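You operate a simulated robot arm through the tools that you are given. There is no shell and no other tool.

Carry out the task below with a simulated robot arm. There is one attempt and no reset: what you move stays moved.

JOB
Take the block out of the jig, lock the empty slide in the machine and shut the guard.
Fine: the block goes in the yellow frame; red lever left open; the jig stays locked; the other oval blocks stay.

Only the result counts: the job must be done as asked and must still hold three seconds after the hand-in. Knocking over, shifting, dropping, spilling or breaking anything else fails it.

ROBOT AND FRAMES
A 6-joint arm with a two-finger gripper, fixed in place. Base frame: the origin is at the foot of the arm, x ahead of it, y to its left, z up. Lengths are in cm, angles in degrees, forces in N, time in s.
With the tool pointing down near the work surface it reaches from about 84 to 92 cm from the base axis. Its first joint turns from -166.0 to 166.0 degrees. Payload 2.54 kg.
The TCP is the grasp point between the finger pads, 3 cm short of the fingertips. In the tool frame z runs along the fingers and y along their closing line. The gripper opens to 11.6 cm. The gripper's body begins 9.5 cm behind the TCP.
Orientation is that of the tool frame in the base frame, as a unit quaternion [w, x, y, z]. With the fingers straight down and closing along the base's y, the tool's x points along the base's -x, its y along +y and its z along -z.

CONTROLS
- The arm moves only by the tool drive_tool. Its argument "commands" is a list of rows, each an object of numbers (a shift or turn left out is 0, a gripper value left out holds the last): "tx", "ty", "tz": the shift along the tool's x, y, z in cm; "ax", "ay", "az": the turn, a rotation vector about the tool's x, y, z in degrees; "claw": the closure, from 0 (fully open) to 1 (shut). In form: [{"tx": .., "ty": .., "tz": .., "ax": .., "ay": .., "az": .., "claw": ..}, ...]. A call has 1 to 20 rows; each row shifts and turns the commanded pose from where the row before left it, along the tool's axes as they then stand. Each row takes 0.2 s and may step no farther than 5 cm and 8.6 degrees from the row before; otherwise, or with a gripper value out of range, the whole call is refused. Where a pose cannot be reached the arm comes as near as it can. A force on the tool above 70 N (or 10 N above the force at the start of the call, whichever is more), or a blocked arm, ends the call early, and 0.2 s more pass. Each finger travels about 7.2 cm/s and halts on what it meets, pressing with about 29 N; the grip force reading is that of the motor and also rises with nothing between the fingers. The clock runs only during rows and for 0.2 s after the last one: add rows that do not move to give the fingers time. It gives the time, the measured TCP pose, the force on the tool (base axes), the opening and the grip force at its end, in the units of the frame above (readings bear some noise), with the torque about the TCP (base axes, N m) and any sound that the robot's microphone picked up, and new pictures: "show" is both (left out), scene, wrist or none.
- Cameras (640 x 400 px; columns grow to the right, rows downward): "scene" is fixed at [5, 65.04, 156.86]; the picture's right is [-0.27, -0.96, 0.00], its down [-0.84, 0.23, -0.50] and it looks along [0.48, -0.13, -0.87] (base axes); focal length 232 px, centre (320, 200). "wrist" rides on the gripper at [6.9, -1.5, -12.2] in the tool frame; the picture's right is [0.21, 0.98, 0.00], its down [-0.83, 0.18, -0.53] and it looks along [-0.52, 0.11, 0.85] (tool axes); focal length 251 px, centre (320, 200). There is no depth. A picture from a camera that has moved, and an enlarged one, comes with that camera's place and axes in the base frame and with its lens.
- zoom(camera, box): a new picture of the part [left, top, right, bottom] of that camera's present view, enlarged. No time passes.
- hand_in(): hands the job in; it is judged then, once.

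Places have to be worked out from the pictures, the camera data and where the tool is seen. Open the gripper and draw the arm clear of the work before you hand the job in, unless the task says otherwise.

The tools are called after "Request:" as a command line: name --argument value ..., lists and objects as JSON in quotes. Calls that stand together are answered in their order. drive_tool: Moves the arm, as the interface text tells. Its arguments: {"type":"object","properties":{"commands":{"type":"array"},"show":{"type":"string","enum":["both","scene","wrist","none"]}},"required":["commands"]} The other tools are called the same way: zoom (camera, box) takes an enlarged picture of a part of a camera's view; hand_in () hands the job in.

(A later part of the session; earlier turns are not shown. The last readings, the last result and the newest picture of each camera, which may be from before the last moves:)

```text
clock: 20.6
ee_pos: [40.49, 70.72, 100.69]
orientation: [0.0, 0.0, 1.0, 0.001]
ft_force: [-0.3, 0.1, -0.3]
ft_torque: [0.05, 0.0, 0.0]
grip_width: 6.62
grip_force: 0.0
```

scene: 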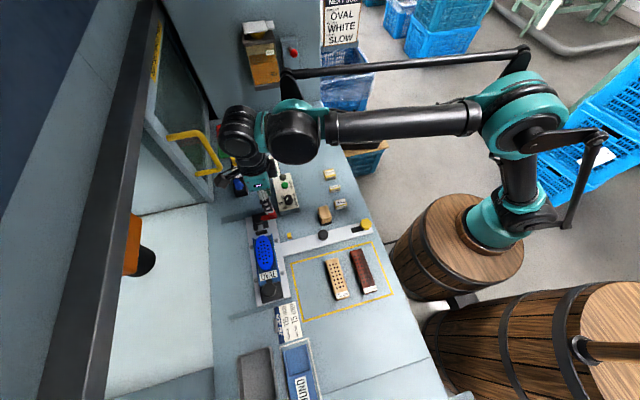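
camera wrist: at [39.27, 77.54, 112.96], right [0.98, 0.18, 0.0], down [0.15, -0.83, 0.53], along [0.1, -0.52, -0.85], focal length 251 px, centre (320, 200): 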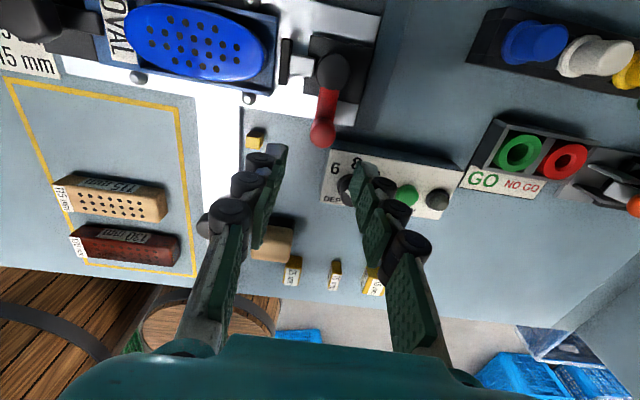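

The tool is square again. I move to hover over the block centre (29.5, 75.6), tips at z≈94, for an alignment check.

Request:
drive_tool --commands '[{"tx": 4, "ty": 1.8}, {"tx": 4, "ty": 1.8}, {"tx": 3, "ty": 1.3, "tz": 1.5}, {"tz": 2}, {}]' --show "both"

Request:
zoom --camera "wrist" --box '[220, 60, 420, 260]'

```text
clock: 21.8
ee_pos: [29.49, 75.57, 97.19]
orientation: [0.001, 0.0, 1.0, 0.001]
ft_force: [-0.4, 0.3, 0.5]
ft_torque: [0.01, -0.01, 0.05]
grip_width: 6.58
grip_force: 0.2
camera wrist: at [22.61, 73.93, 109.27], right [-0.21, 0.98, 0.0], down [0.83, 0.18, 0.53], along [0.52, 0.12, -0.85], focal length 251 px, centre (320, 200)
```

scene: 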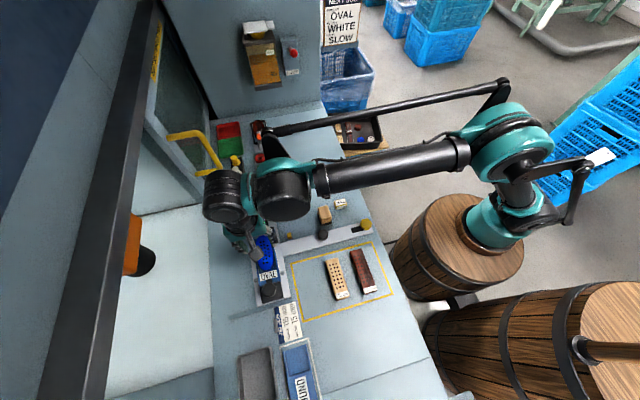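
wrist: 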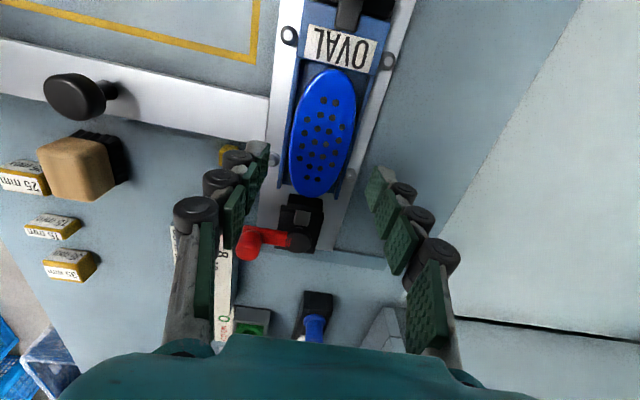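

```text
2.00 times, centred on (320, 160) of wrist
camera zoom: at [22.61, 73.93, 109.27], right [-0.21, 0.98, 0.0], down [0.83, 0.18, 0.53], along [0.52, 0.12, -0.85], focal length 503 px, centre (320, 280)
```

zoom: 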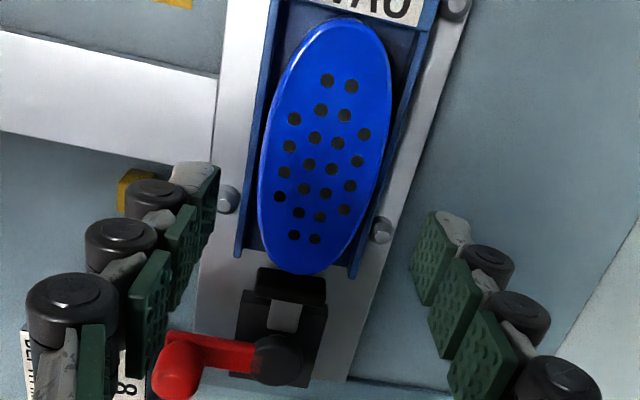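

The block is aligned with x and centred at (29.3, 75.5). I descend in steps so the fingertips come down beside the block just above the jig walls.

Request:
drive_tool --commands '[{"tz": 3}, {"tz": 2}, {"tz": 1.0}, {"tz": 0.5}, {}]' --show "both"

Request:
zoom --camera "wrist" --box '[220, 80, 420, 260]'

```text
clock: 23.0
ee_pos: [29.61, 75.52, 90.57]
orientation: [0.0, 0.0, 1.0, 0.001]
ft_force: [-0.9, 0.3, -0.4]
ft_torque: [0.01, -0.04, 0.02]
grip_width: 6.61
grip_force: 0.0
camera wrist: at [22.55, 73.97, 102.79], right [-0.21, 0.98, 0.0], down [0.83, 0.18, 0.53], along [0.52, 0.12, -0.85], focal length 251 px, centre (320, 200)
```

scene: 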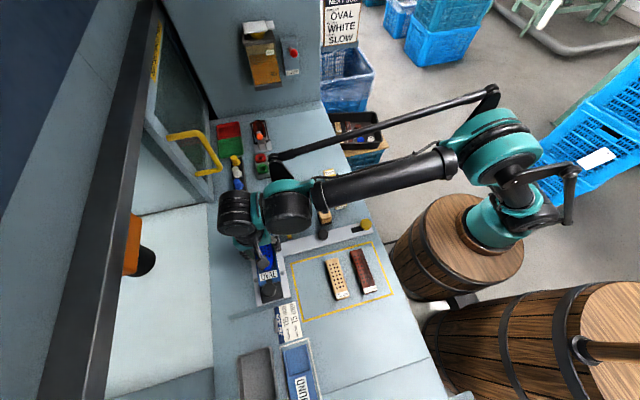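
wrist: 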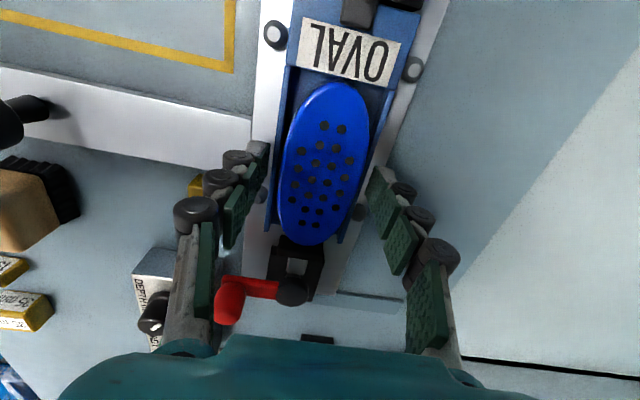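

```text
2.22 times, centred on (320, 170) of wrist
camera zoom: at [22.55, 73.97, 102.79], right [-0.21, 0.98, 0.0], down [0.83, 0.18, 0.53], along [0.52, 0.12, -0.85], focal length 559 px, centre (320, 267)
```

zoom: 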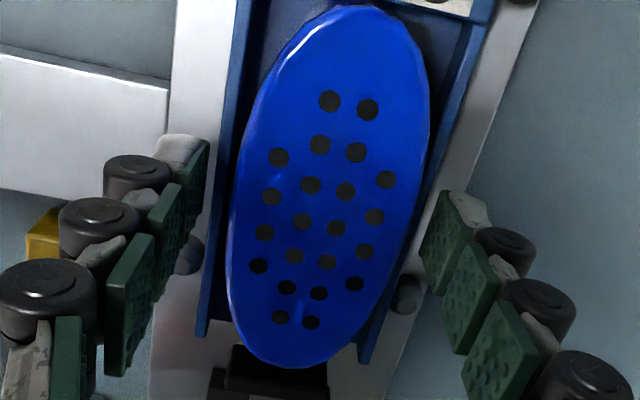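

The fingertips straddle the block without contact. I close on it and read the width.

Request:
drive_tool --commands '[{"claw": 0.62}, {}, {}, {}]' --show "wrist"

```text
clock: 24.0
ee_pos: [29.53, 75.47, 90.54]
orientation: [-0.001, 0.0, 1.0, 0.001]
ft_force: [0.4, 0.5, 4.2]
ft_torque: [-0.06, 0.02, 0.0]
grip_width: 5.97
grip_force: 29.1
camera wrist: at [22.55, 73.96, 102.81], right [-0.21, 0.98, 0.0], down [0.83, 0.18, 0.53], along [0.52, 0.12, -0.85], focal length 251 px, centre (320, 200)
```

wrist: 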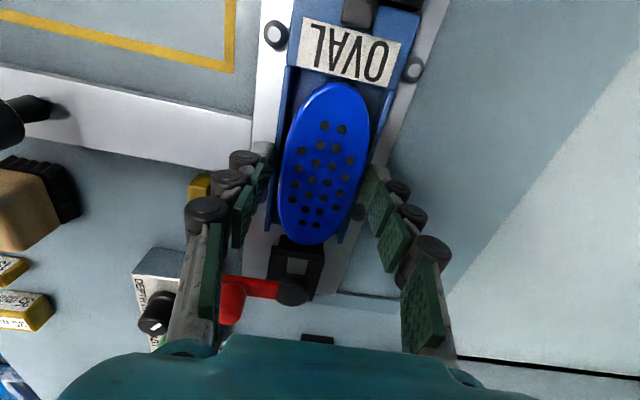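

Width stopped at 5.97 cm; I need to know whether that's the block or the jig walls, so I zoom in.

Request:
zoom --camera "wrist" --box '[235, 110, 405, 230]'

```text
3.33 times, centred on (320, 170) of wrist
camera zoom: at [22.55, 73.96, 102.81], right [-0.21, 0.98, 0.0], down [0.83, 0.18, 0.53], along [0.52, 0.12, -0.85], focal length 838 px, centre (320, 300)
```

zoom: 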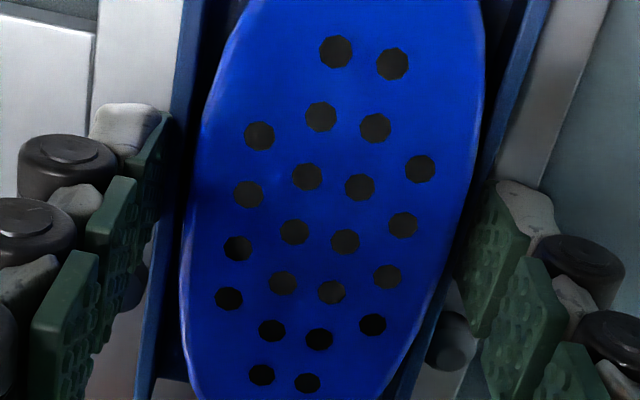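

The fingers seem to press on the jig's side walls rather than the block. I reopen, rise 0.7 cm and close again.

Request:
drive_tool --commands '[{"claw": 0.43}, {}, {"tz": -0.7}, {"claw": 0.65}, {}, {}, {}]' --show "wrist"

Request:
zoom --camera "wrist" --box '[235, 110, 405, 230]'

```text
clock: 25.6
ee_pos: [29.68, 75.49, 91.35]
orientation: [0.0, 0.0, 1.0, 0.001]
ft_force: [-0.1, 0.8, 0.9]
ft_torque: [0.0, -0.01, -0.01]
grip_width: 4.86
grip_force: 29.0
camera wrist: at [22.57, 74.02, 103.5], right [-0.21, 0.98, 0.0], down [0.83, 0.18, 0.53], along [0.52, 0.12, -0.85], focal length 251 px, centre (320, 200)
```

wrist: 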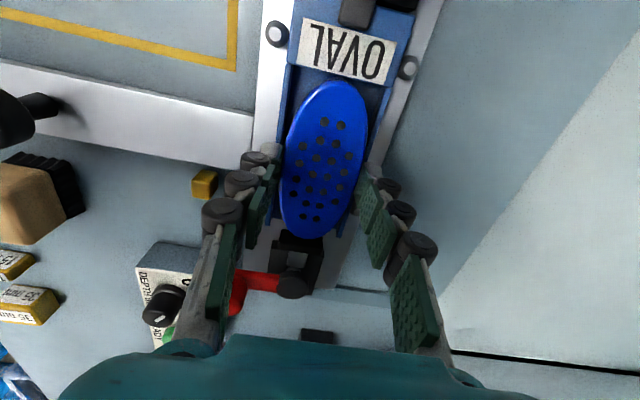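

```text
3.33 times, centred on (320, 170) of wrist
camera zoom: at [22.57, 74.02, 103.5], right [-0.21, 0.98, 0.0], down [0.83, 0.18, 0.53], along [0.52, 0.12, -0.85], focal length 838 px, centre (320, 300)
```

zoom: 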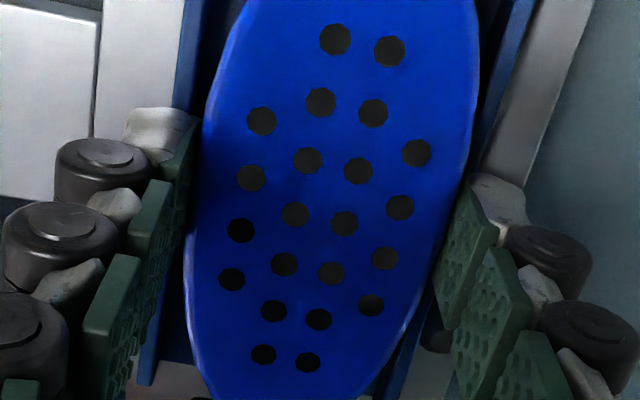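

Width 4.86 cm now matches the block. To get more overlap I reopen, lower by 0.3 cm and close again.

Request:
drive_tool --commands '[{"claw": 0.43}, {}, {"tz": 0.35, "tx": 0.15}, {"claw": 0.65}, {}, {}, {}]' --show "none"

```text
clock: 27.2
ee_pos: [29.38, 75.51, 90.9]
orientation: [0.0, 0.0, 1.0, 0.0]
ft_force: [0.2, -0.1, 4.5]
ft_torque: [0.03, 0.0, -0.01]
grip_width: 4.88
grip_force: 29.4
```

Grip on the block holds at 4.88 cm with the tips at 87.9. I lift slowly by 1.5 cm and check that block comes free alone.

Request:
drive_tool --commands '[{"tz": -0.4}, {"tz": -0.5}, {"tz": -0.6}, {}]' --show "wrist"

```text
clock: 28.2
ee_pos: [29.38, 75.39, 92.51]
orientation: [0.0, 0.0, 1.0, 0.001]
ft_force: [0.4, 0.5, -1.0]
ft_torque: [0.01, 0.0, -0.01]
grip_width: 4.87
grip_force: 29.3
camera wrist: at [22.45, 73.96, 104.64], right [-0.21, 0.98, 0.0], down [0.83, 0.18, 0.53], along [0.52, 0.12, -0.85], focal length 251 px, centre (320, 200)
```

wrist: 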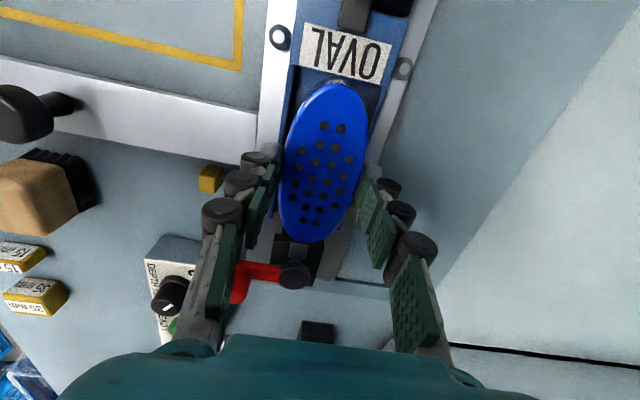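

The block lifted out cleanly (jig stays). I raise it further and carry it toward the free strip of the yellow frame, around (17, 64.8).

Request:
drive_tool --commands '[{"tz": -3}, {"tz": -4}, {"tx": 3, "ty": -2.5}, {"tx": 4, "ty": -3}, {"tx": 4, "ty": -3}, {"tx": 1.4, "ty": -2.2}, {}]' --show "both"

```text
clock: 29.8
ee_pos: [16.93, 64.88, 99.44]
orientation: [0.0, 0.0, 1.0, 0.0]
ft_force: [0.3, -0.2, -0.4]
ft_torque: [-0.04, 0.0, 0.01]
grip_width: 4.88
grip_force: 29.2
camera wrist: at [9.92, 63.38, 111.53], right [-0.21, 0.98, 0.0], down [0.83, 0.18, 0.53], along [0.52, 0.12, -0.85], focal length 251 px, centre (320, 200)
```

scene: 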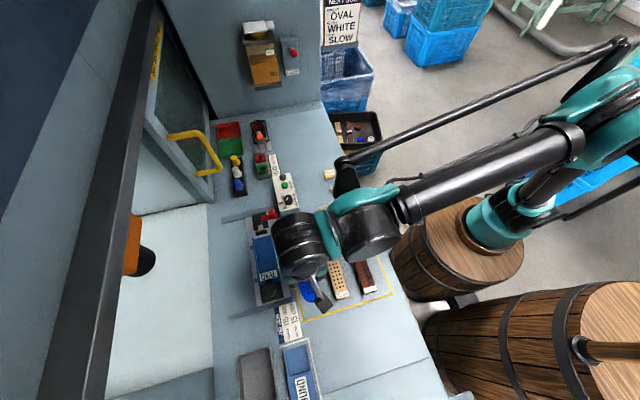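
wrist: 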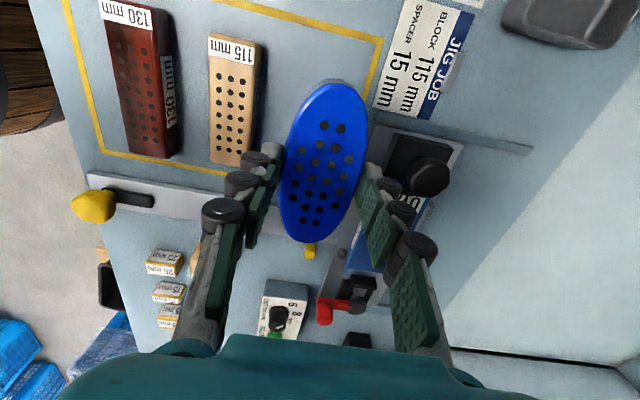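

The frame spans about x 8.7–25.2, y 42–68.7 and the 115 mm block's near edge is at y≈58.9, so I aim for y=64.4 and descend to TCP z≈91.5.

Request:
drive_tool --commands '[{"ty": -0.45, "tz": 2}, {"tz": 3}, {"tz": 2}, {"tz": 1}, {}]' --show "both"

Request:
zoom --camera "wrist" --box '[190, 0, 430, 250]'

```text
clock: 31.0
ee_pos: [16.99, 64.53, 91.48]
orientation: [0.0, -0.001, 1.0, 0.001]
ft_force: [0.6, -0.1, -1.6]
ft_torque: [-0.03, 0.01, 0.0]
grip_width: 4.87
grip_force: 28.9
camera wrist: at [10.01, 62.91, 103.69], right [-0.21, 0.98, 0.0], down [0.83, 0.18, 0.53], along [0.52, 0.12, -0.85], focal length 251 px, centre (320, 200)
```

scene: 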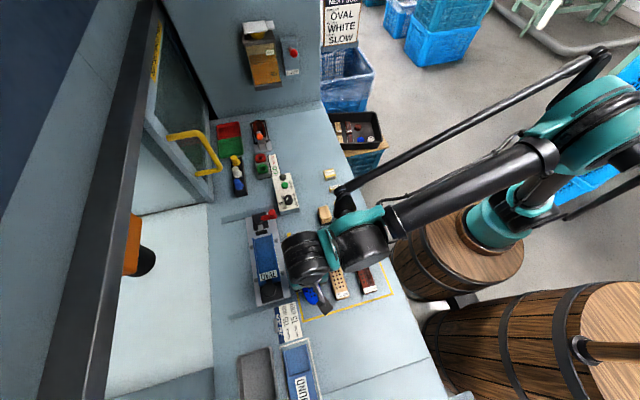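
wrist: 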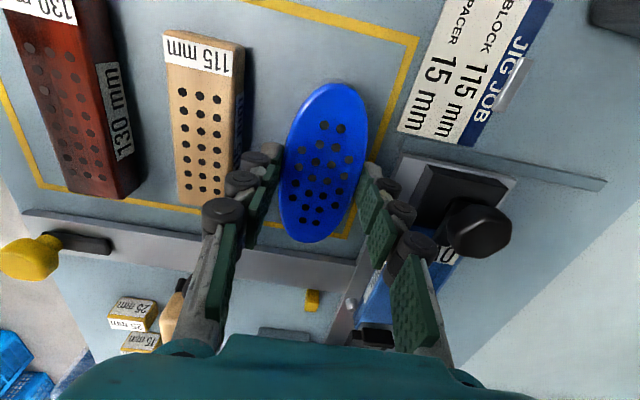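

```text
1.60 times, centred on (310, 125) of wrist
camera zoom: at [10.01, 62.91, 103.69], right [-0.21, 0.98, 0.0], down [0.83, 0.18, 0.53], along [0.52, 0.12, -0.85], focal length 402 px, centre (336, 320)
```

zoom: 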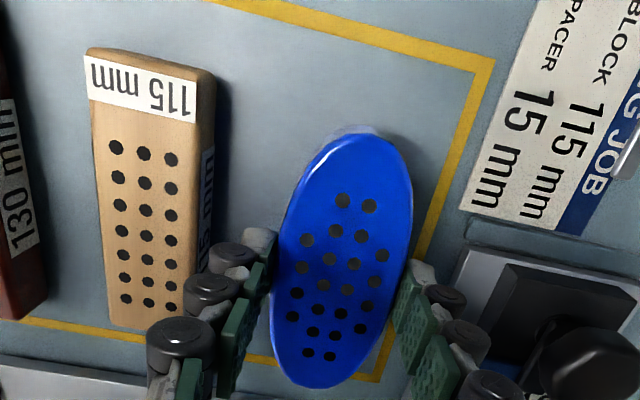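

Placement looks good: block about x 11.5–22.8, y 62–67. I lower in small steps until it touches the table.

Request:
drive_tool --commands '[{"tz": 0.4}, {"tz": 0.4}, {"tz": 0.2}, {}]' --show "none"

```text
clock: 32.0
ee_pos: [16.89, 64.42, 90.5]
orientation: [0.0, -0.001, 1.0, 0.001]
ft_force: [0.6, -0.5, -0.6]
ft_torque: [0.0, -0.01, 0.02]
grip_width: 4.88
grip_force: 28.9
```

No contact yet at TCP z=90.5. I continue down in small steps.

Request:
drive_tool --commands '[{"tz": 0.25}, {"tz": 0.25}, {}]' --show "none"

```text
clock: 32.8
ee_pos: [16.88, 64.52, 90.06]
orientation: [0.0, 0.001, 1.0, 0.001]
ft_force: [0.0, -0.7, -0.4]
ft_torque: [0.02, -0.03, -0.03]
grip_width: 4.87
grip_force: 28.5
```

Still free at 90.06; I keep lowering gently.

Request:
drive_tool --commands '[{"tz": 0.2}, {"tz": 0.2}, {}]' --show "wrist"

```text
clock: 33.6
ee_pos: [17.0, 64.44, 89.54]
orientation: [0.0, 0.001, 1.0, 0.001]
ft_force: [-0.7, -0.3, -1.0]
ft_torque: [0.01, 0.0, 0.0]
grip_width: 4.89
grip_force: 28.8
camera wrist: at [9.98, 62.87, 101.72], right [-0.21, 0.98, 0.0], down [0.83, 0.18, 0.53], along [0.52, 0.12, -0.85], focal length 251 px, centre (320, 200)
```

wrist: 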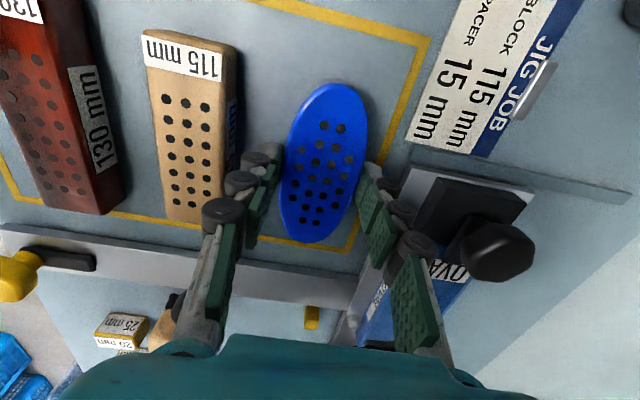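

No contact yet; I continue the gentle descent.

Request:
drive_tool --commands '[{"tz": 0.2}, {"tz": 0.2}, {}]' --show "none"

```text
clock: 34.4
ee_pos: [16.92, 64.34, 89.05]
orientation: [0.0, 0.0, 1.0, 0.0]
ft_force: [-0.1, 0.5, -0.9]
ft_torque: [-0.01, 0.01, 0.0]
grip_width: 4.85
grip_force: 29.0
```

Still no reaction at 89.05; lowering on in small steps.

Request:
drive_tool --commands '[{"tz": 0.2}, {"tz": 0.2}, {}]' --show "wrist"

```text
clock: 35.2
ee_pos: [16.87, 64.33, 88.83]
orientation: [0.0, 0.0, 1.0, 0.0]
ft_force: [-1.8, 6.3, 22.0]
ft_torque: [0.22, 0.02, 0.0]
grip_width: 4.88
grip_force: 29.6
camera wrist: at [10.01, 62.82, 100.94], right [-0.21, 0.98, 0.0], down [0.83, 0.18, 0.53], along [0.52, 0.12, -0.84], focal length 251 px, centre (320, 200)
```

wrist: 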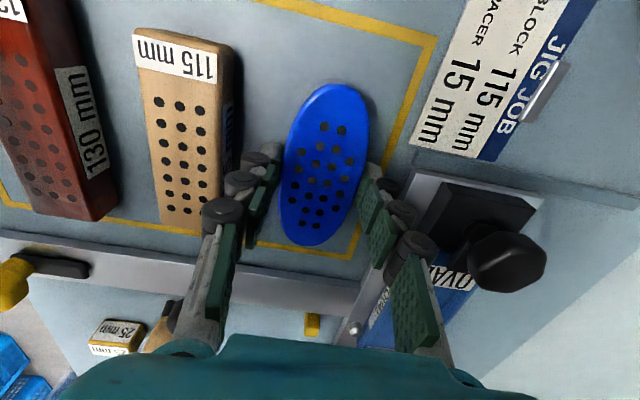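

Contact (22 N up). I ease off a touch, open just a little, check, then lift straight up.

Request:
drive_tool --commands '[{"tz": -0.1}, {}, {"claw": 0.51}, {}, {}]' --show "wrist"

Request:
zoom --camera "wrist" --box '[190, 30, 430, 280]'

```text
clock: 36.4
ee_pos: [16.98, 64.33, 88.92]
orientation: [0.0, -0.001, 1.0, 0.001]
ft_force: [-0.6, 0.8, 0.0]
ft_torque: [-0.01, 0.02, 0.01]
grip_width: 5.69
grip_force: 0.0
camera wrist: at [10.04, 62.84, 101.06], right [-0.21, 0.98, 0.0], down [0.83, 0.18, 0.53], along [0.52, 0.12, -0.85], focal length 251 px, centre (320, 200)
```

wrist: 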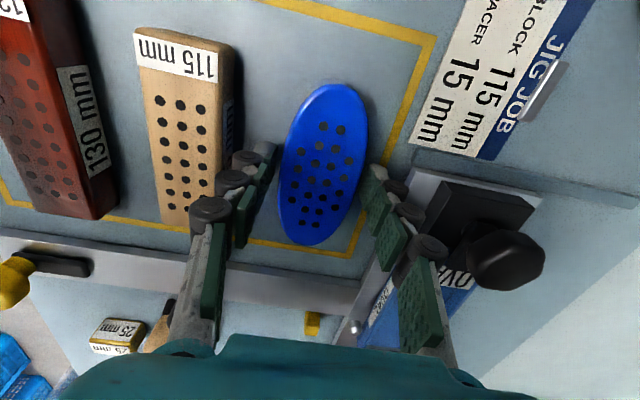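

```text
1.60 times, centred on (310, 155) of wrist
camera zoom: at [10.04, 62.84, 101.06], right [-0.21, 0.98, 0.0], down [0.83, 0.18, 0.53], along [0.52, 0.12, -0.85], focal length 402 px, centre (336, 272)
```

zoom: 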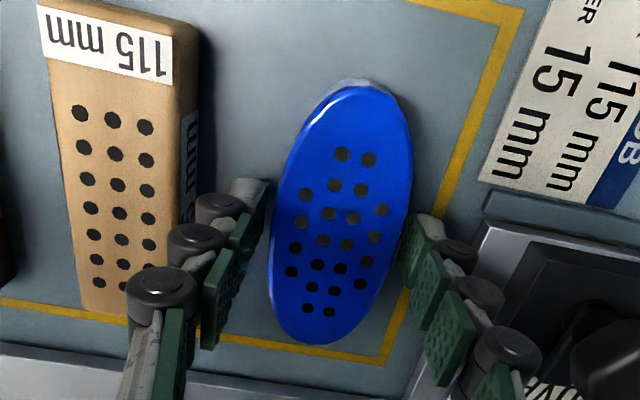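

Block sits free in the frame. I lift straight up.

Request:
drive_tool --commands '[{"tz": -1.5}, {"tz": -3}, {"tz": -4}, {"tz": -3}, {}]' --show "both"

```text
clock: 37.6
ee_pos: [16.9, 64.29, 100.48]
orientation: [0.0, 0.0, 1.0, 0.0]
ft_force: [-0.3, -0.2, -0.5]
ft_torque: [0.04, 0.0, -0.01]
grip_width: 5.68
grip_force: 0.0
camera wrist: at [9.97, 62.79, 112.64], right [-0.21, 0.98, 0.0], down [0.83, 0.18, 0.53], along [0.52, 0.12, -0.85], focal length 251 px, centre (320, 200)
```

scene: 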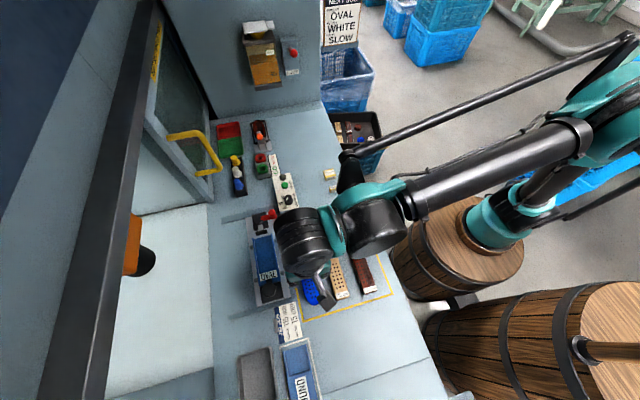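
wrist: 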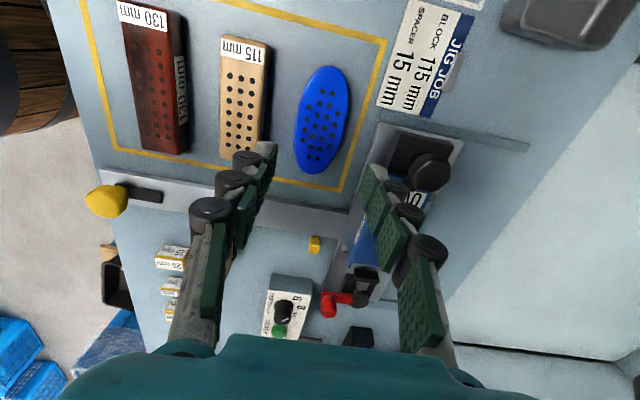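

The block is safely in the frame. Next is the slide: its black knob is at about (29.75, 56.9, 89.4). I move over to the −y side of it, closing the fingers, and tilt the wrist back 20° so that it stays clear of the machine's front beam later.

Request:
drive_tool --commands '[{"tz": -3, "claw": 1.0}, {"tx": -4, "ty": -4}, {"tx": -4, "ty": -4}, {"tx": -4.85, "ty": -3}, {"ty": -3}, {"ty": -0.3}, {"ax": -5}, {"ax": -5}, {"ax": -5}, {"ax": -5}, {}]' --show "both"

```text
refused: row 2 steps farther than a row can; nothing moved
```

A row was too long; I split the steps smaller.

Request:
drive_tool --commands '[{"tz": -3, "claw": 1.0}, {"tx": -3, "ty": -3}, {"tx": -3, "ty": -3}, {"tx": -3, "ty": -3}, {"tx": -3, "ty": -3}, {"tx": -0.85, "ty": -2.3}, {"ax": -5}, {"ax": -5}, {"ax": -5}, {"ax": -5}, {}]' --show "both"

```text
clock: 40.0
ee_pos: [29.86, 50.14, 103.37]
orientation: [0.0, 0.0, 0.985, 0.174]
ft_force: [-0.4, -0.5, -0.3]
ft_torque: [-0.01, 0.02, -0.02]
grip_width: 0.0
grip_force: 28.9
camera wrist: at [22.88, 44.42, 114.33], right [-0.21, 0.92, 0.34], down [0.83, -0.01, 0.56], along [0.52, 0.4, -0.75], focal length 251 px, centre (320, 200)
```

scene: 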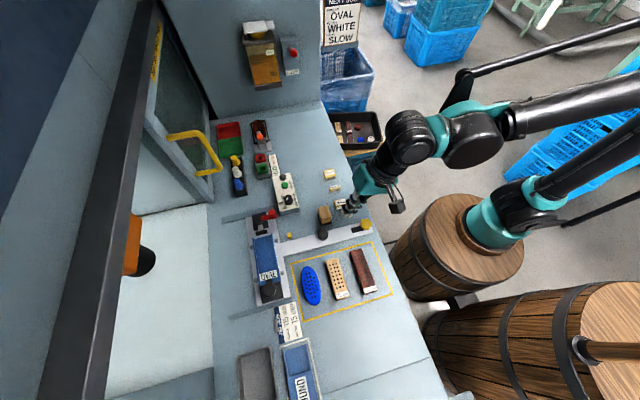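
wrist: 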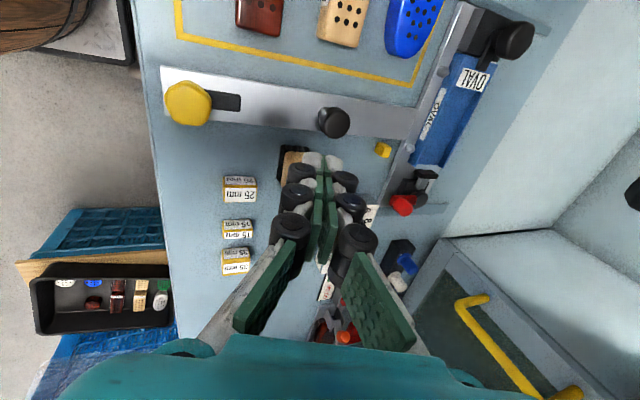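

I take a closer look at the yellow lock, the black knob and the yellow stop from here.

Request:
zoom --camera "wrist" --box '[150, 50, 430, 200]'

Request:
zoom --camera "scene" --box '[230, 200, 400, 310]'

Request:
zoom --camera "wrist" --box '[400, 0, 640, 260]'

```text
2.29 times, centred on (290, 125) of wrist
camera zoom: at [22.88, 44.42, 114.33], right [-0.21, 0.92, 0.34], down [0.83, -0.01, 0.56], along [0.52, 0.4, -0.75], focal length 575 px, centre (389, 371)
```

zoom: 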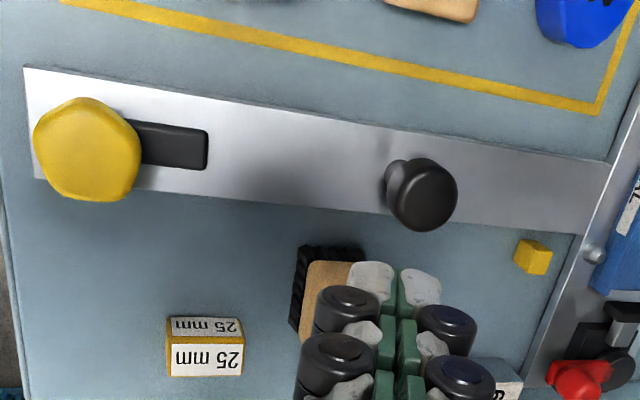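

```text
3.64 times, centred on (315, 255) of scene
camera zoom: at [5.0, 65.04, 156.86], right [-0.27, -0.96, 0.0], down [-0.84, 0.23, -0.5], along [0.48, -0.13, -0.87], focal length 843 px, centre (338, 0)
```

zoom: 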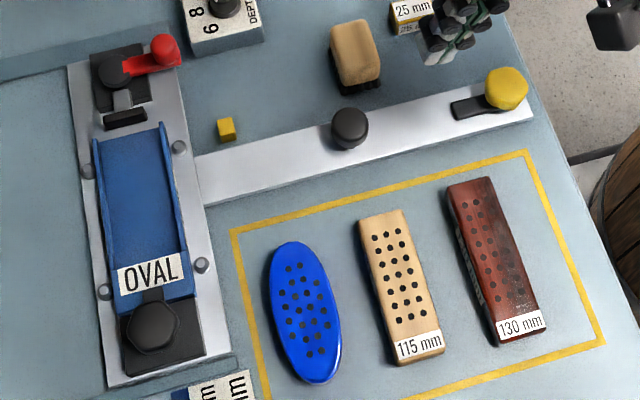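

```text
1.54 times, centred on (520, 130) of wrist
camera zoom: at [22.88, 44.42, 114.33], right [-0.21, 0.92, 0.34], down [0.83, -0.01, 0.56], along [0.52, 0.4, -0.75], focal length 387 px, centre (12, 308)
```

zoom: 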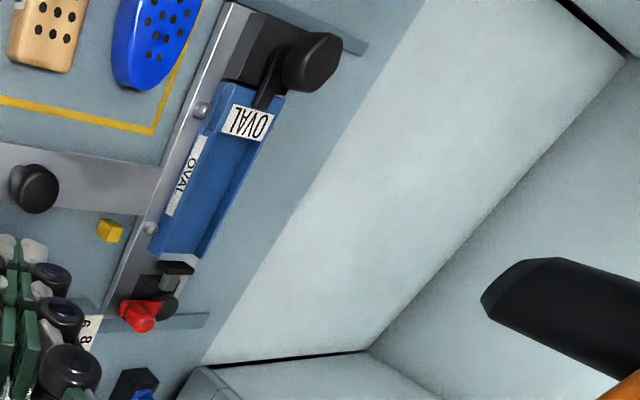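

The yellow lock is a rotary knob with a black tongue (pointing +y) and the small yellow cube is its keeper on the table. I descend with the closed fingers on the −y side of the black knob.

Request:
drive_tool --commands '[{"ty": -0.65, "tz": 3.16}, {"ty": -0.65, "tz": 3.16}, {"ty": -0.65, "tz": 3.16}, {"ty": -0.65, "tz": 2.9}, {}]' --show "both"

Request:
zoom --camera "wrist" --box '[200, 60, 440, 260]'

```text
clock: 41.2
ee_pos: [29.89, 51.86, 90.86]
orientation: [0.0, 0.0, 0.985, 0.174]
ft_force: [0.2, 0.3, 0.3]
ft_torque: [0.03, -0.04, 0.0]
grip_width: 0.01
grip_force: 28.5
camera wrist: at [22.87, 46.33, 101.71], right [-0.21, 0.92, 0.34], down [0.83, -0.01, 0.56], along [0.52, 0.4, -0.75], focal length 251 px, centre (320, 200)
```

scene: 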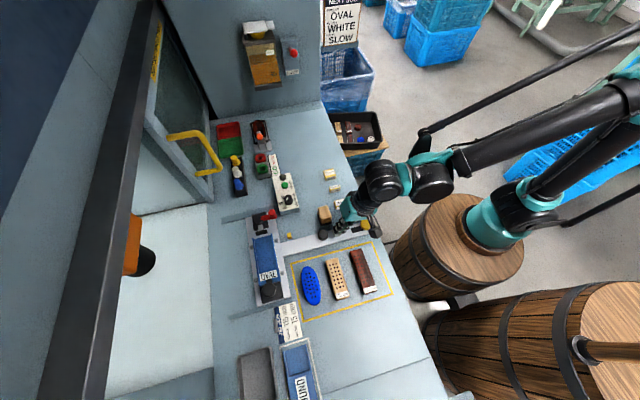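
wrist: 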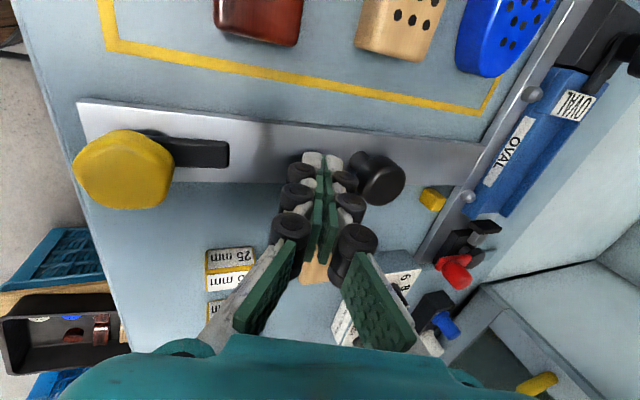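

```text
2.00 times, centred on (320, 160) of wrist
camera zoom: at [22.87, 46.33, 101.71], right [-0.21, 0.92, 0.34], down [0.83, -0.01, 0.56], along [0.52, 0.4, -0.75], focal length 503 px, centre (320, 280)
```

zoom: 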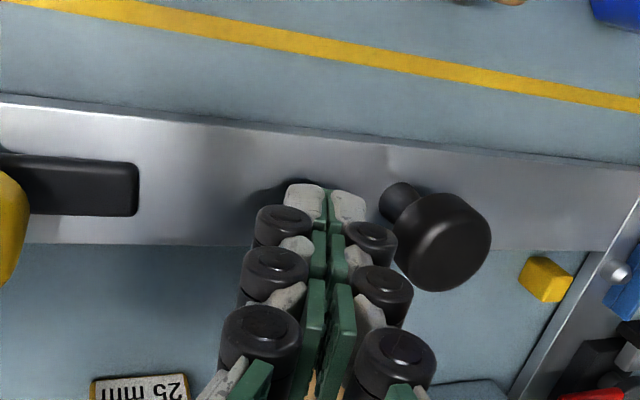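

The knob stands just on the +y side of the fingers. I push slowly in +y and watch force and movement.

Request:
drive_tool --commands '[{"ty": 0.94, "tz": 0.342}, {"ty": 0.94, "tz": 0.342}, {"ty": 0.47, "tz": 0.171}, {"ty": 0.47, "tz": 0.171}, {}]' --show "wrist"

```text
clock: 42.4
ee_pos: [29.68, 54.89, 90.89]
orientation: [0.0, 0.0, 0.985, 0.174]
ft_force: [0.3, -0.3, -0.4]
ft_torque: [-0.01, -0.01, -0.02]
grip_width: 0.01
grip_force: 28.6
camera wrist: at [22.78, 49.29, 101.73], right [-0.21, 0.92, 0.34], down [0.83, -0.01, 0.56], along [0.52, 0.4, -0.75], focal length 251 px, centre (320, 200)
```

wrist: 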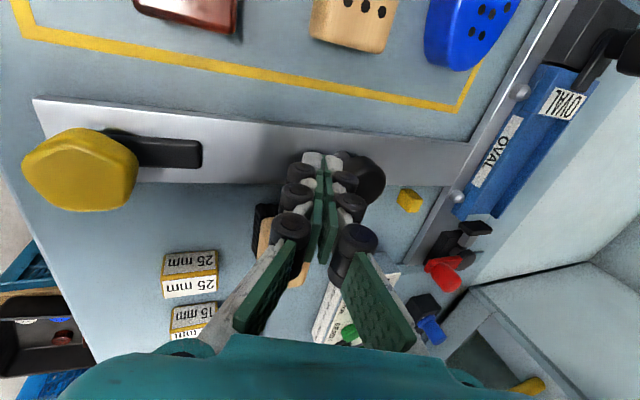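

The bar has begun to move with very little force (about 1.4 cm so far). I push on another 6 cm.

Request:
drive_tool --commands '[{"ty": 0.94, "tz": 0.342}, {"ty": 0.94, "tz": 0.342}, {"ty": 0.94, "tz": 0.342}, {"ty": 0.94, "tz": 0.342}, {"ty": 0.94, "tz": 0.342}, {"ty": 0.94, "tz": 0.342}, {}]' --show "both"

```text
clock: 44.0
ee_pos: [29.74, 60.83, 90.89]
orientation: [0.001, 0.001, 0.985, 0.174]
ft_force: [-0.2, 0.4, 0.2]
ft_torque: [-0.02, 0.0, -0.02]
grip_width: 0.0
grip_force: 29.4
camera wrist: at [22.81, 55.3, 101.77], right [-0.21, 0.92, 0.34], down [0.83, -0.01, 0.56], along [0.52, 0.4, -0.75], focal length 251 px, centre (320, 200)
```

scene: 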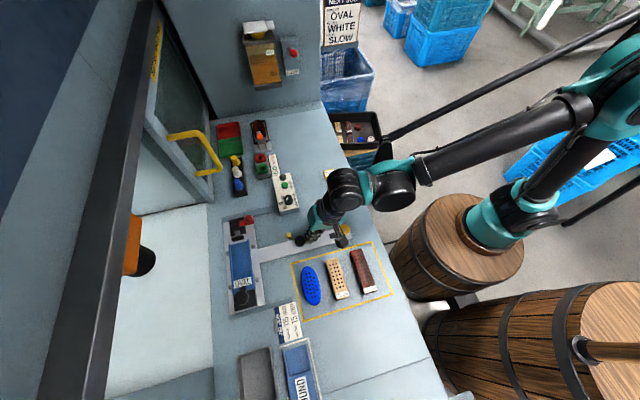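
wrist: 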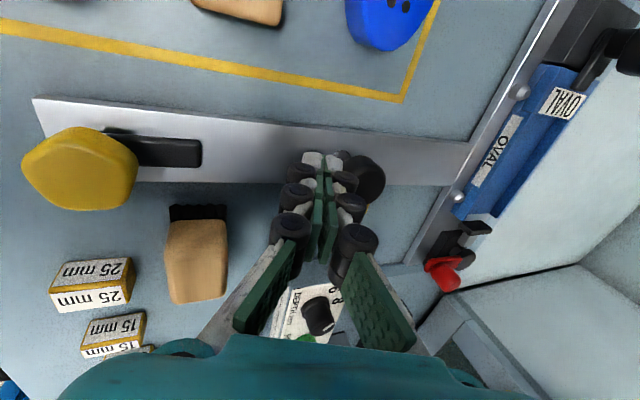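

The slide rides smoothly toward the machine. I continue pushing another 8 cm.

Request:
drive_tool --commands '[{"ty": 0.94, "tz": 0.342}, {"ty": 0.94, "tz": 0.342}, {"ty": 0.94, "tz": 0.342}, {"ty": 0.94, "tz": 0.342}, {"ty": 0.94, "tz": 0.342}, {"ty": 0.94, "tz": 0.342}, {"ty": 0.94, "tz": 0.342}, {"ty": 0.94, "tz": 0.342}, {}]' --show "both"

```text
clock: 46.0
ee_pos: [29.83, 68.91, 90.96]
orientation: [0.0, 0.0, 0.985, 0.175]
ft_force: [-0.1, -0.3, 0.7]
ft_torque: [0.03, 0.05, 0.02]
grip_width: 0.0
grip_force: 28.0
camera wrist: at [22.89, 63.32, 101.87], right [-0.21, 0.92, 0.34], down [0.83, -0.01, 0.56], along [0.52, 0.4, -0.75], focal length 251 px, centre (320, 200)
```

scene: 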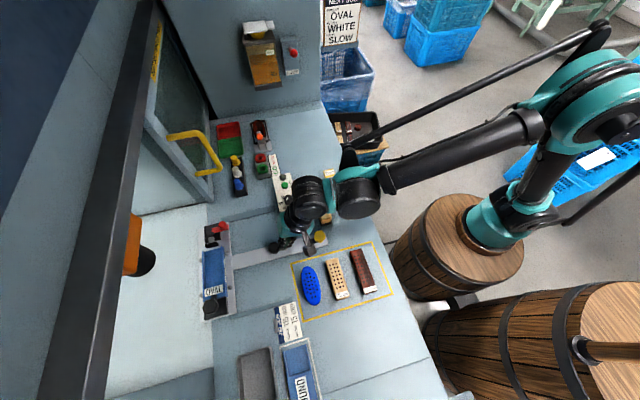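
wrist: 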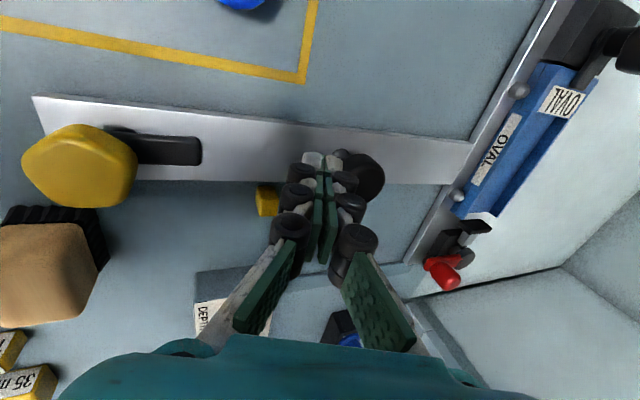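

The yellow lock is now at y≈57.7; the keeper is at 67.2. I push 6 cm further and watch for a stop.

Request:
drive_tool --commands '[{"ty": 0.94, "tz": 0.342}, {"ty": 0.94, "tz": 0.342}, {"ty": 0.94, "tz": 0.342}, {"ty": 0.94, "tz": 0.342}, {"ty": 0.94, "tz": 0.342}, {"ty": 0.94, "tz": 0.342}, {}]' --show "both"

```text
clock: 47.6
ee_pos: [29.93, 74.9, 90.95]
orientation: [0.0, 0.0, 0.985, 0.174]
ft_force: [-0.7, 0.2, 0.3]
ft_torque: [0.04, 0.0, 0.0]
grip_width: 0.0
grip_force: 28.4
camera wrist: at [22.85, 69.36, 101.84], right [-0.21, 0.92, 0.34], down [0.83, -0.01, 0.56], along [0.52, 0.4, -0.75], focal length 251 px, centre (320, 200)
```

scene: 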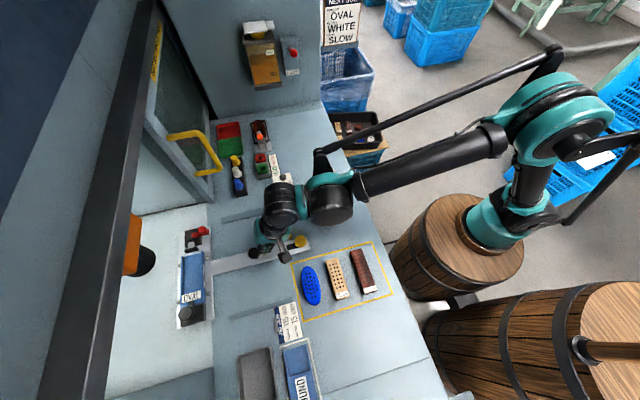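
wrist: 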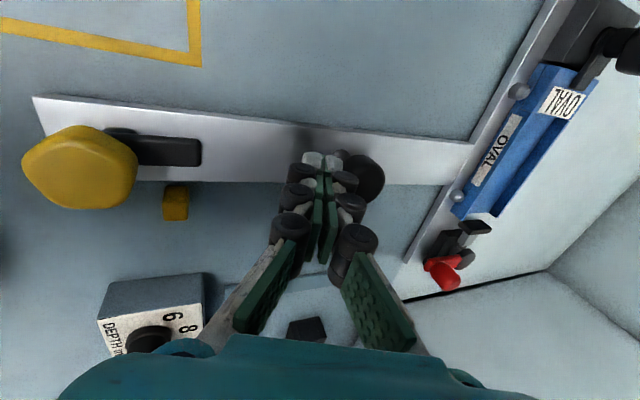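

The tongue is now alongside the keeper cube. I push on in smaller steps, expecting a stop after roughly 4–5 cm.

Request:
drive_tool --commands '[{"ty": 0.94, "tz": 0.342}, {"ty": 0.94, "tz": 0.342}, {"ty": 0.94, "tz": 0.342}, {"ty": 0.47, "tz": 0.171}, {}]' --show "both"

```text
clock: 48.8
ee_pos: [29.77, 78.44, 90.93]
orientation: [0.0, 0.0, 0.985, 0.174]
ft_force: [-0.9, 0.0, -0.2]
ft_torque: [-0.02, 0.02, 0.01]
grip_width: 0.02
grip_force: 28.1
camera wrist: at [22.84, 72.81, 101.82], right [-0.21, 0.92, 0.34], down [0.83, -0.01, 0.56], along [0.52, 0.4, -0.75], focal length 251 px, centre (320, 200)
```

scene: 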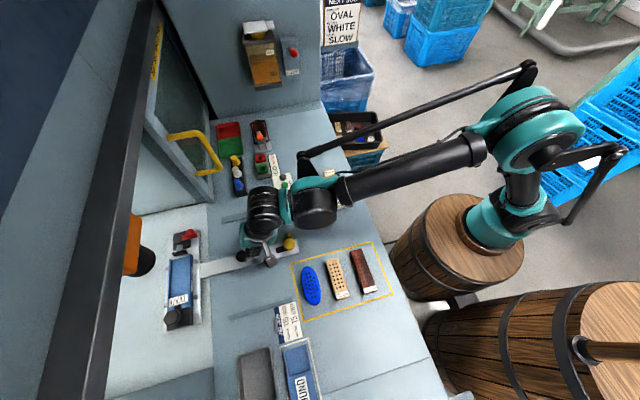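
wrist: 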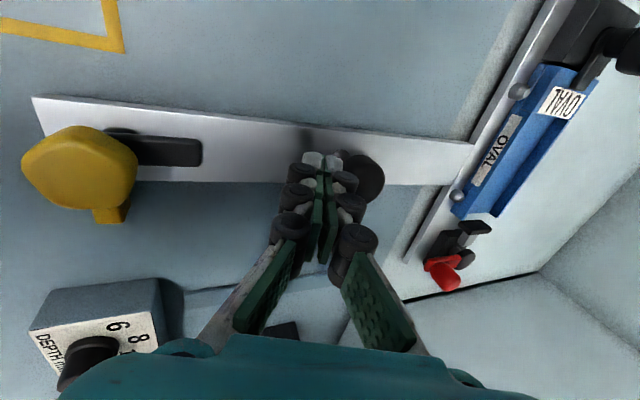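

Yellow knob is now about level with the keeper (y≈67.2). I advance in 0.4 cm steps looking for the end stop.

Request:
drive_tool --commands '[{"ty": 0.376, "tz": 0.137}, {"ty": 0.376, "tz": 0.137}, {"ty": 0.376, "tz": 0.137}, {}]' --show "wrist"

```text
clock: 49.8
ee_pos: [29.89, 79.61, 90.96]
orientation: [0.0, 0.0, 0.985, 0.175]
ft_force: [0.5, 0.3, 0.2]
ft_torque: [-0.05, 0.01, 0.01]
grip_width: 0.0
grip_force: 28.8
camera wrist: at [22.82, 73.97, 101.8], right [-0.21, 0.92, 0.34], down [0.83, -0.01, 0.56], along [0.52, 0.4, -0.75], focal length 251 px, centre (320, 200)
```

wrist: 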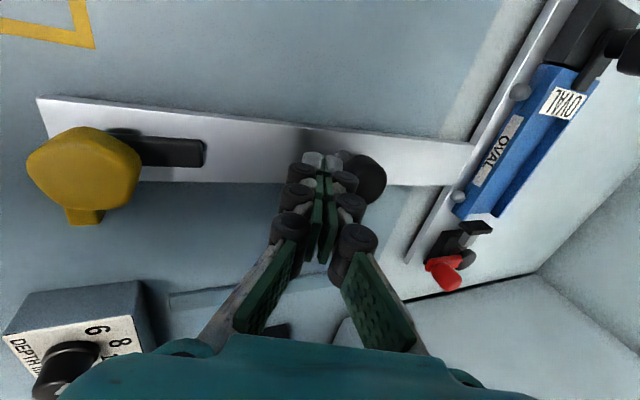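

The slide seems to have moved slightly ahead of the fingers. I look closer at the lock and keeper.

Request:
zoom --camera "wrist" --box '[10, 80, 250, 250]'

Request:
zoom --camera "scene" --box '[130, 190, 330, 340]'

```text
2.35 times, centred on (130, 165) of wrist
camera zoom: at [22.82, 73.97, 101.8], right [-0.21, 0.92, 0.34], down [0.83, -0.01, 0.56], along [0.52, 0.4, -0.75], focal length 592 px, centre (767, 282)
```

zoom: 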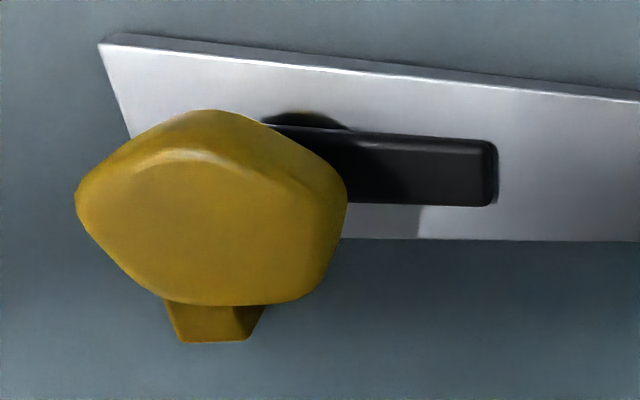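

```text
2.67 times, centred on (230, 265) of scene
camera zoom: at [5.0, 65.04, 156.86], right [-0.27, -0.96, 0.0], down [-0.84, 0.23, -0.5], along [0.48, -0.13, -0.87], focal length 618 px, centre (560, 27)
```

zoom: 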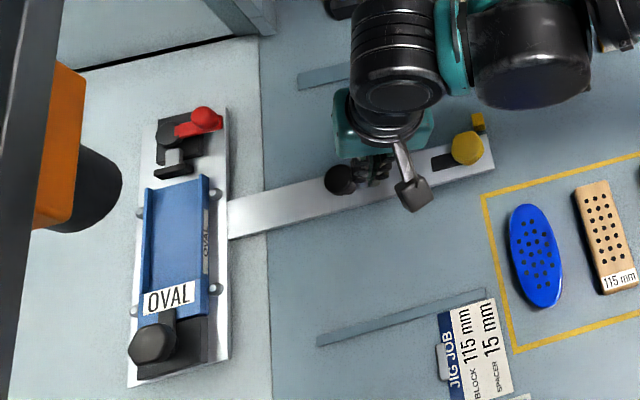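

The knob sits at y≈69.3, just past the keeper (67.6). I push a little more to see if that's the end stop.

Request:
drive_tool --commands '[{"ty": 0.376, "tz": 0.137}, {"ty": 0.188, "tz": 0.068}, {}]' --show "both"

Request:
zoom --camera "scene" --box '[130, 190, 330, 340]'

```text
clock: 50.6
ee_pos: [29.74, 79.79, 91.0]
orientation: [0.001, 0.0, 0.985, 0.173]
ft_force: [-4.3, -49.1, -3.0]
ft_torque: [-1.0, 0.1, -0.02]
grip_width: 0.0
grip_force: 28.6
camera wrist: at [22.85, 74.29, 101.88], right [-0.21, 0.92, 0.33], down [0.83, -0.01, 0.56], along [0.52, 0.39, -0.76], focal length 251 px, centre (320, 200)
```

scene: 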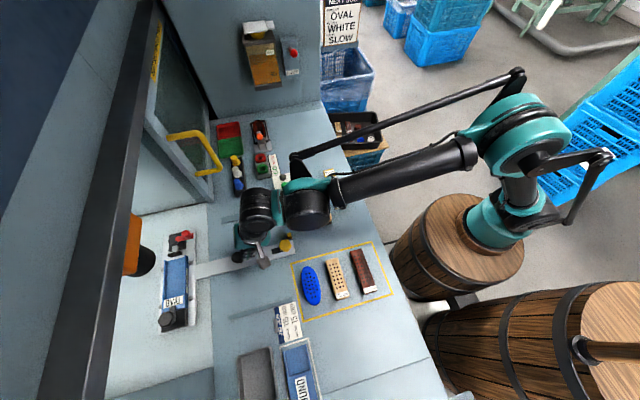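
wrist: 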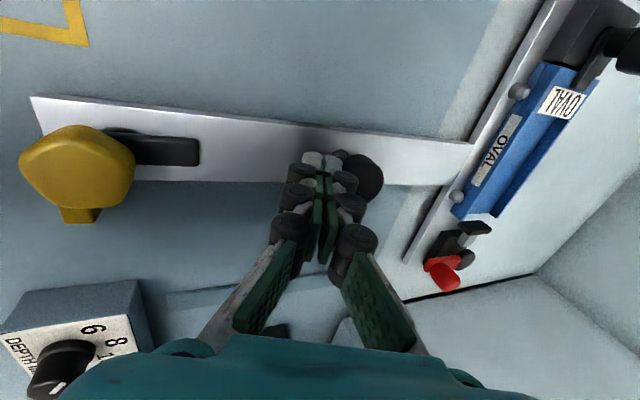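

```text
2.67 times, centred on (230, 265) of scene
camera zoom: at [5.0, 65.04, 156.86], right [-0.27, -0.96, 0.0], down [-0.84, 0.23, -0.5], along [0.48, -0.13, -0.87], focal length 618 px, centre (560, 27)
```

zoom: 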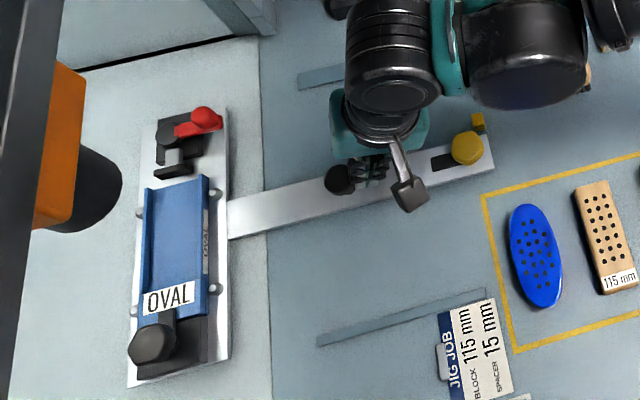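

Hard stop reached (49 N): the slide is fully in. I back off, lift, retreat in −y over the yellow knob and straighten the tool.

Request:
drive_tool --commands '[{"ty": -0.94, "tz": -0.342}, {"ty": -0.47, "tz": -0.171}, {"ty": 0.855, "tz": -2.35}, {"ty": 0.855, "tz": -2.35}, {"ty": 0.855, "tz": -2.35}, {"ty": 0.855, "tz": -2.35}, {"ty": -2.21, "tz": -0.804}, {"ty": -2.21, "tz": -0.804}, {"ty": -2.21, "tz": -0.804}, {"ty": -2.21, "tz": -0.804}, {"ax": 5}, {"ax": 5}, {"ax": 5}, {"ax": 5}, {}]' --show "both"

```text
clock: 53.8
ee_pos: [29.79, 69.18, 100.86]
orientation: [0.0, 0.0, 1.0, 0.0]
ft_force: [-0.4, -0.8, -0.7]
ft_torque: [0.03, -0.02, -0.01]
grip_width: 0.02
grip_force: 28.5
camera wrist: at [22.81, 67.71, 113.09], right [-0.21, 0.98, 0.0], down [0.83, 0.18, 0.53], along [0.52, 0.11, -0.85], focal length 251 px, centre (320, 200)
```

scene: 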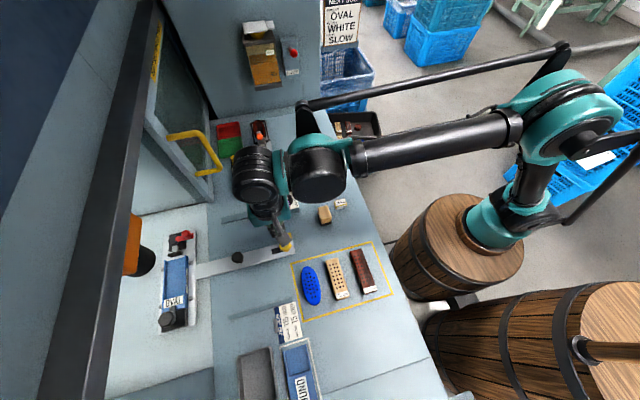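
wrist: 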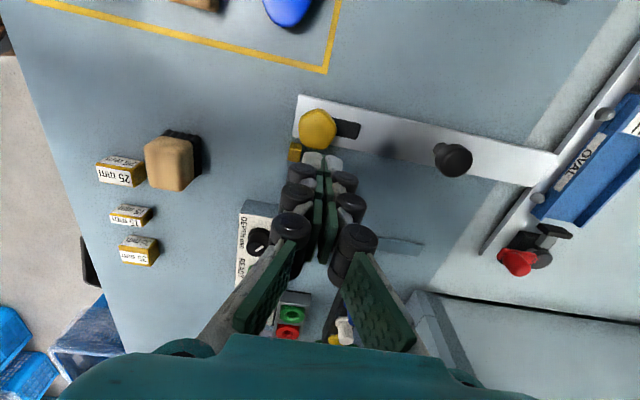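

Yellow knob triangulates to (29.5, 69.0). I zoom to see the tongue and keeper relation.

Request:
zoom --camera "wrist" --box '[260, 80, 400, 190]'

```text
3.64 times, centred on (330, 135) of wrist
camera zoom: at [22.81, 67.71, 113.09], right [-0.21, 0.98, 0.0], down [0.83, 0.18, 0.53], along [0.52, 0.11, -0.85], focal length 914 px, centre (284, 436)
```

zoom: 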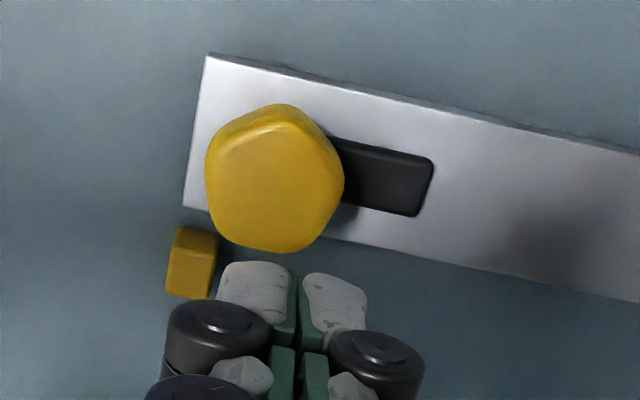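

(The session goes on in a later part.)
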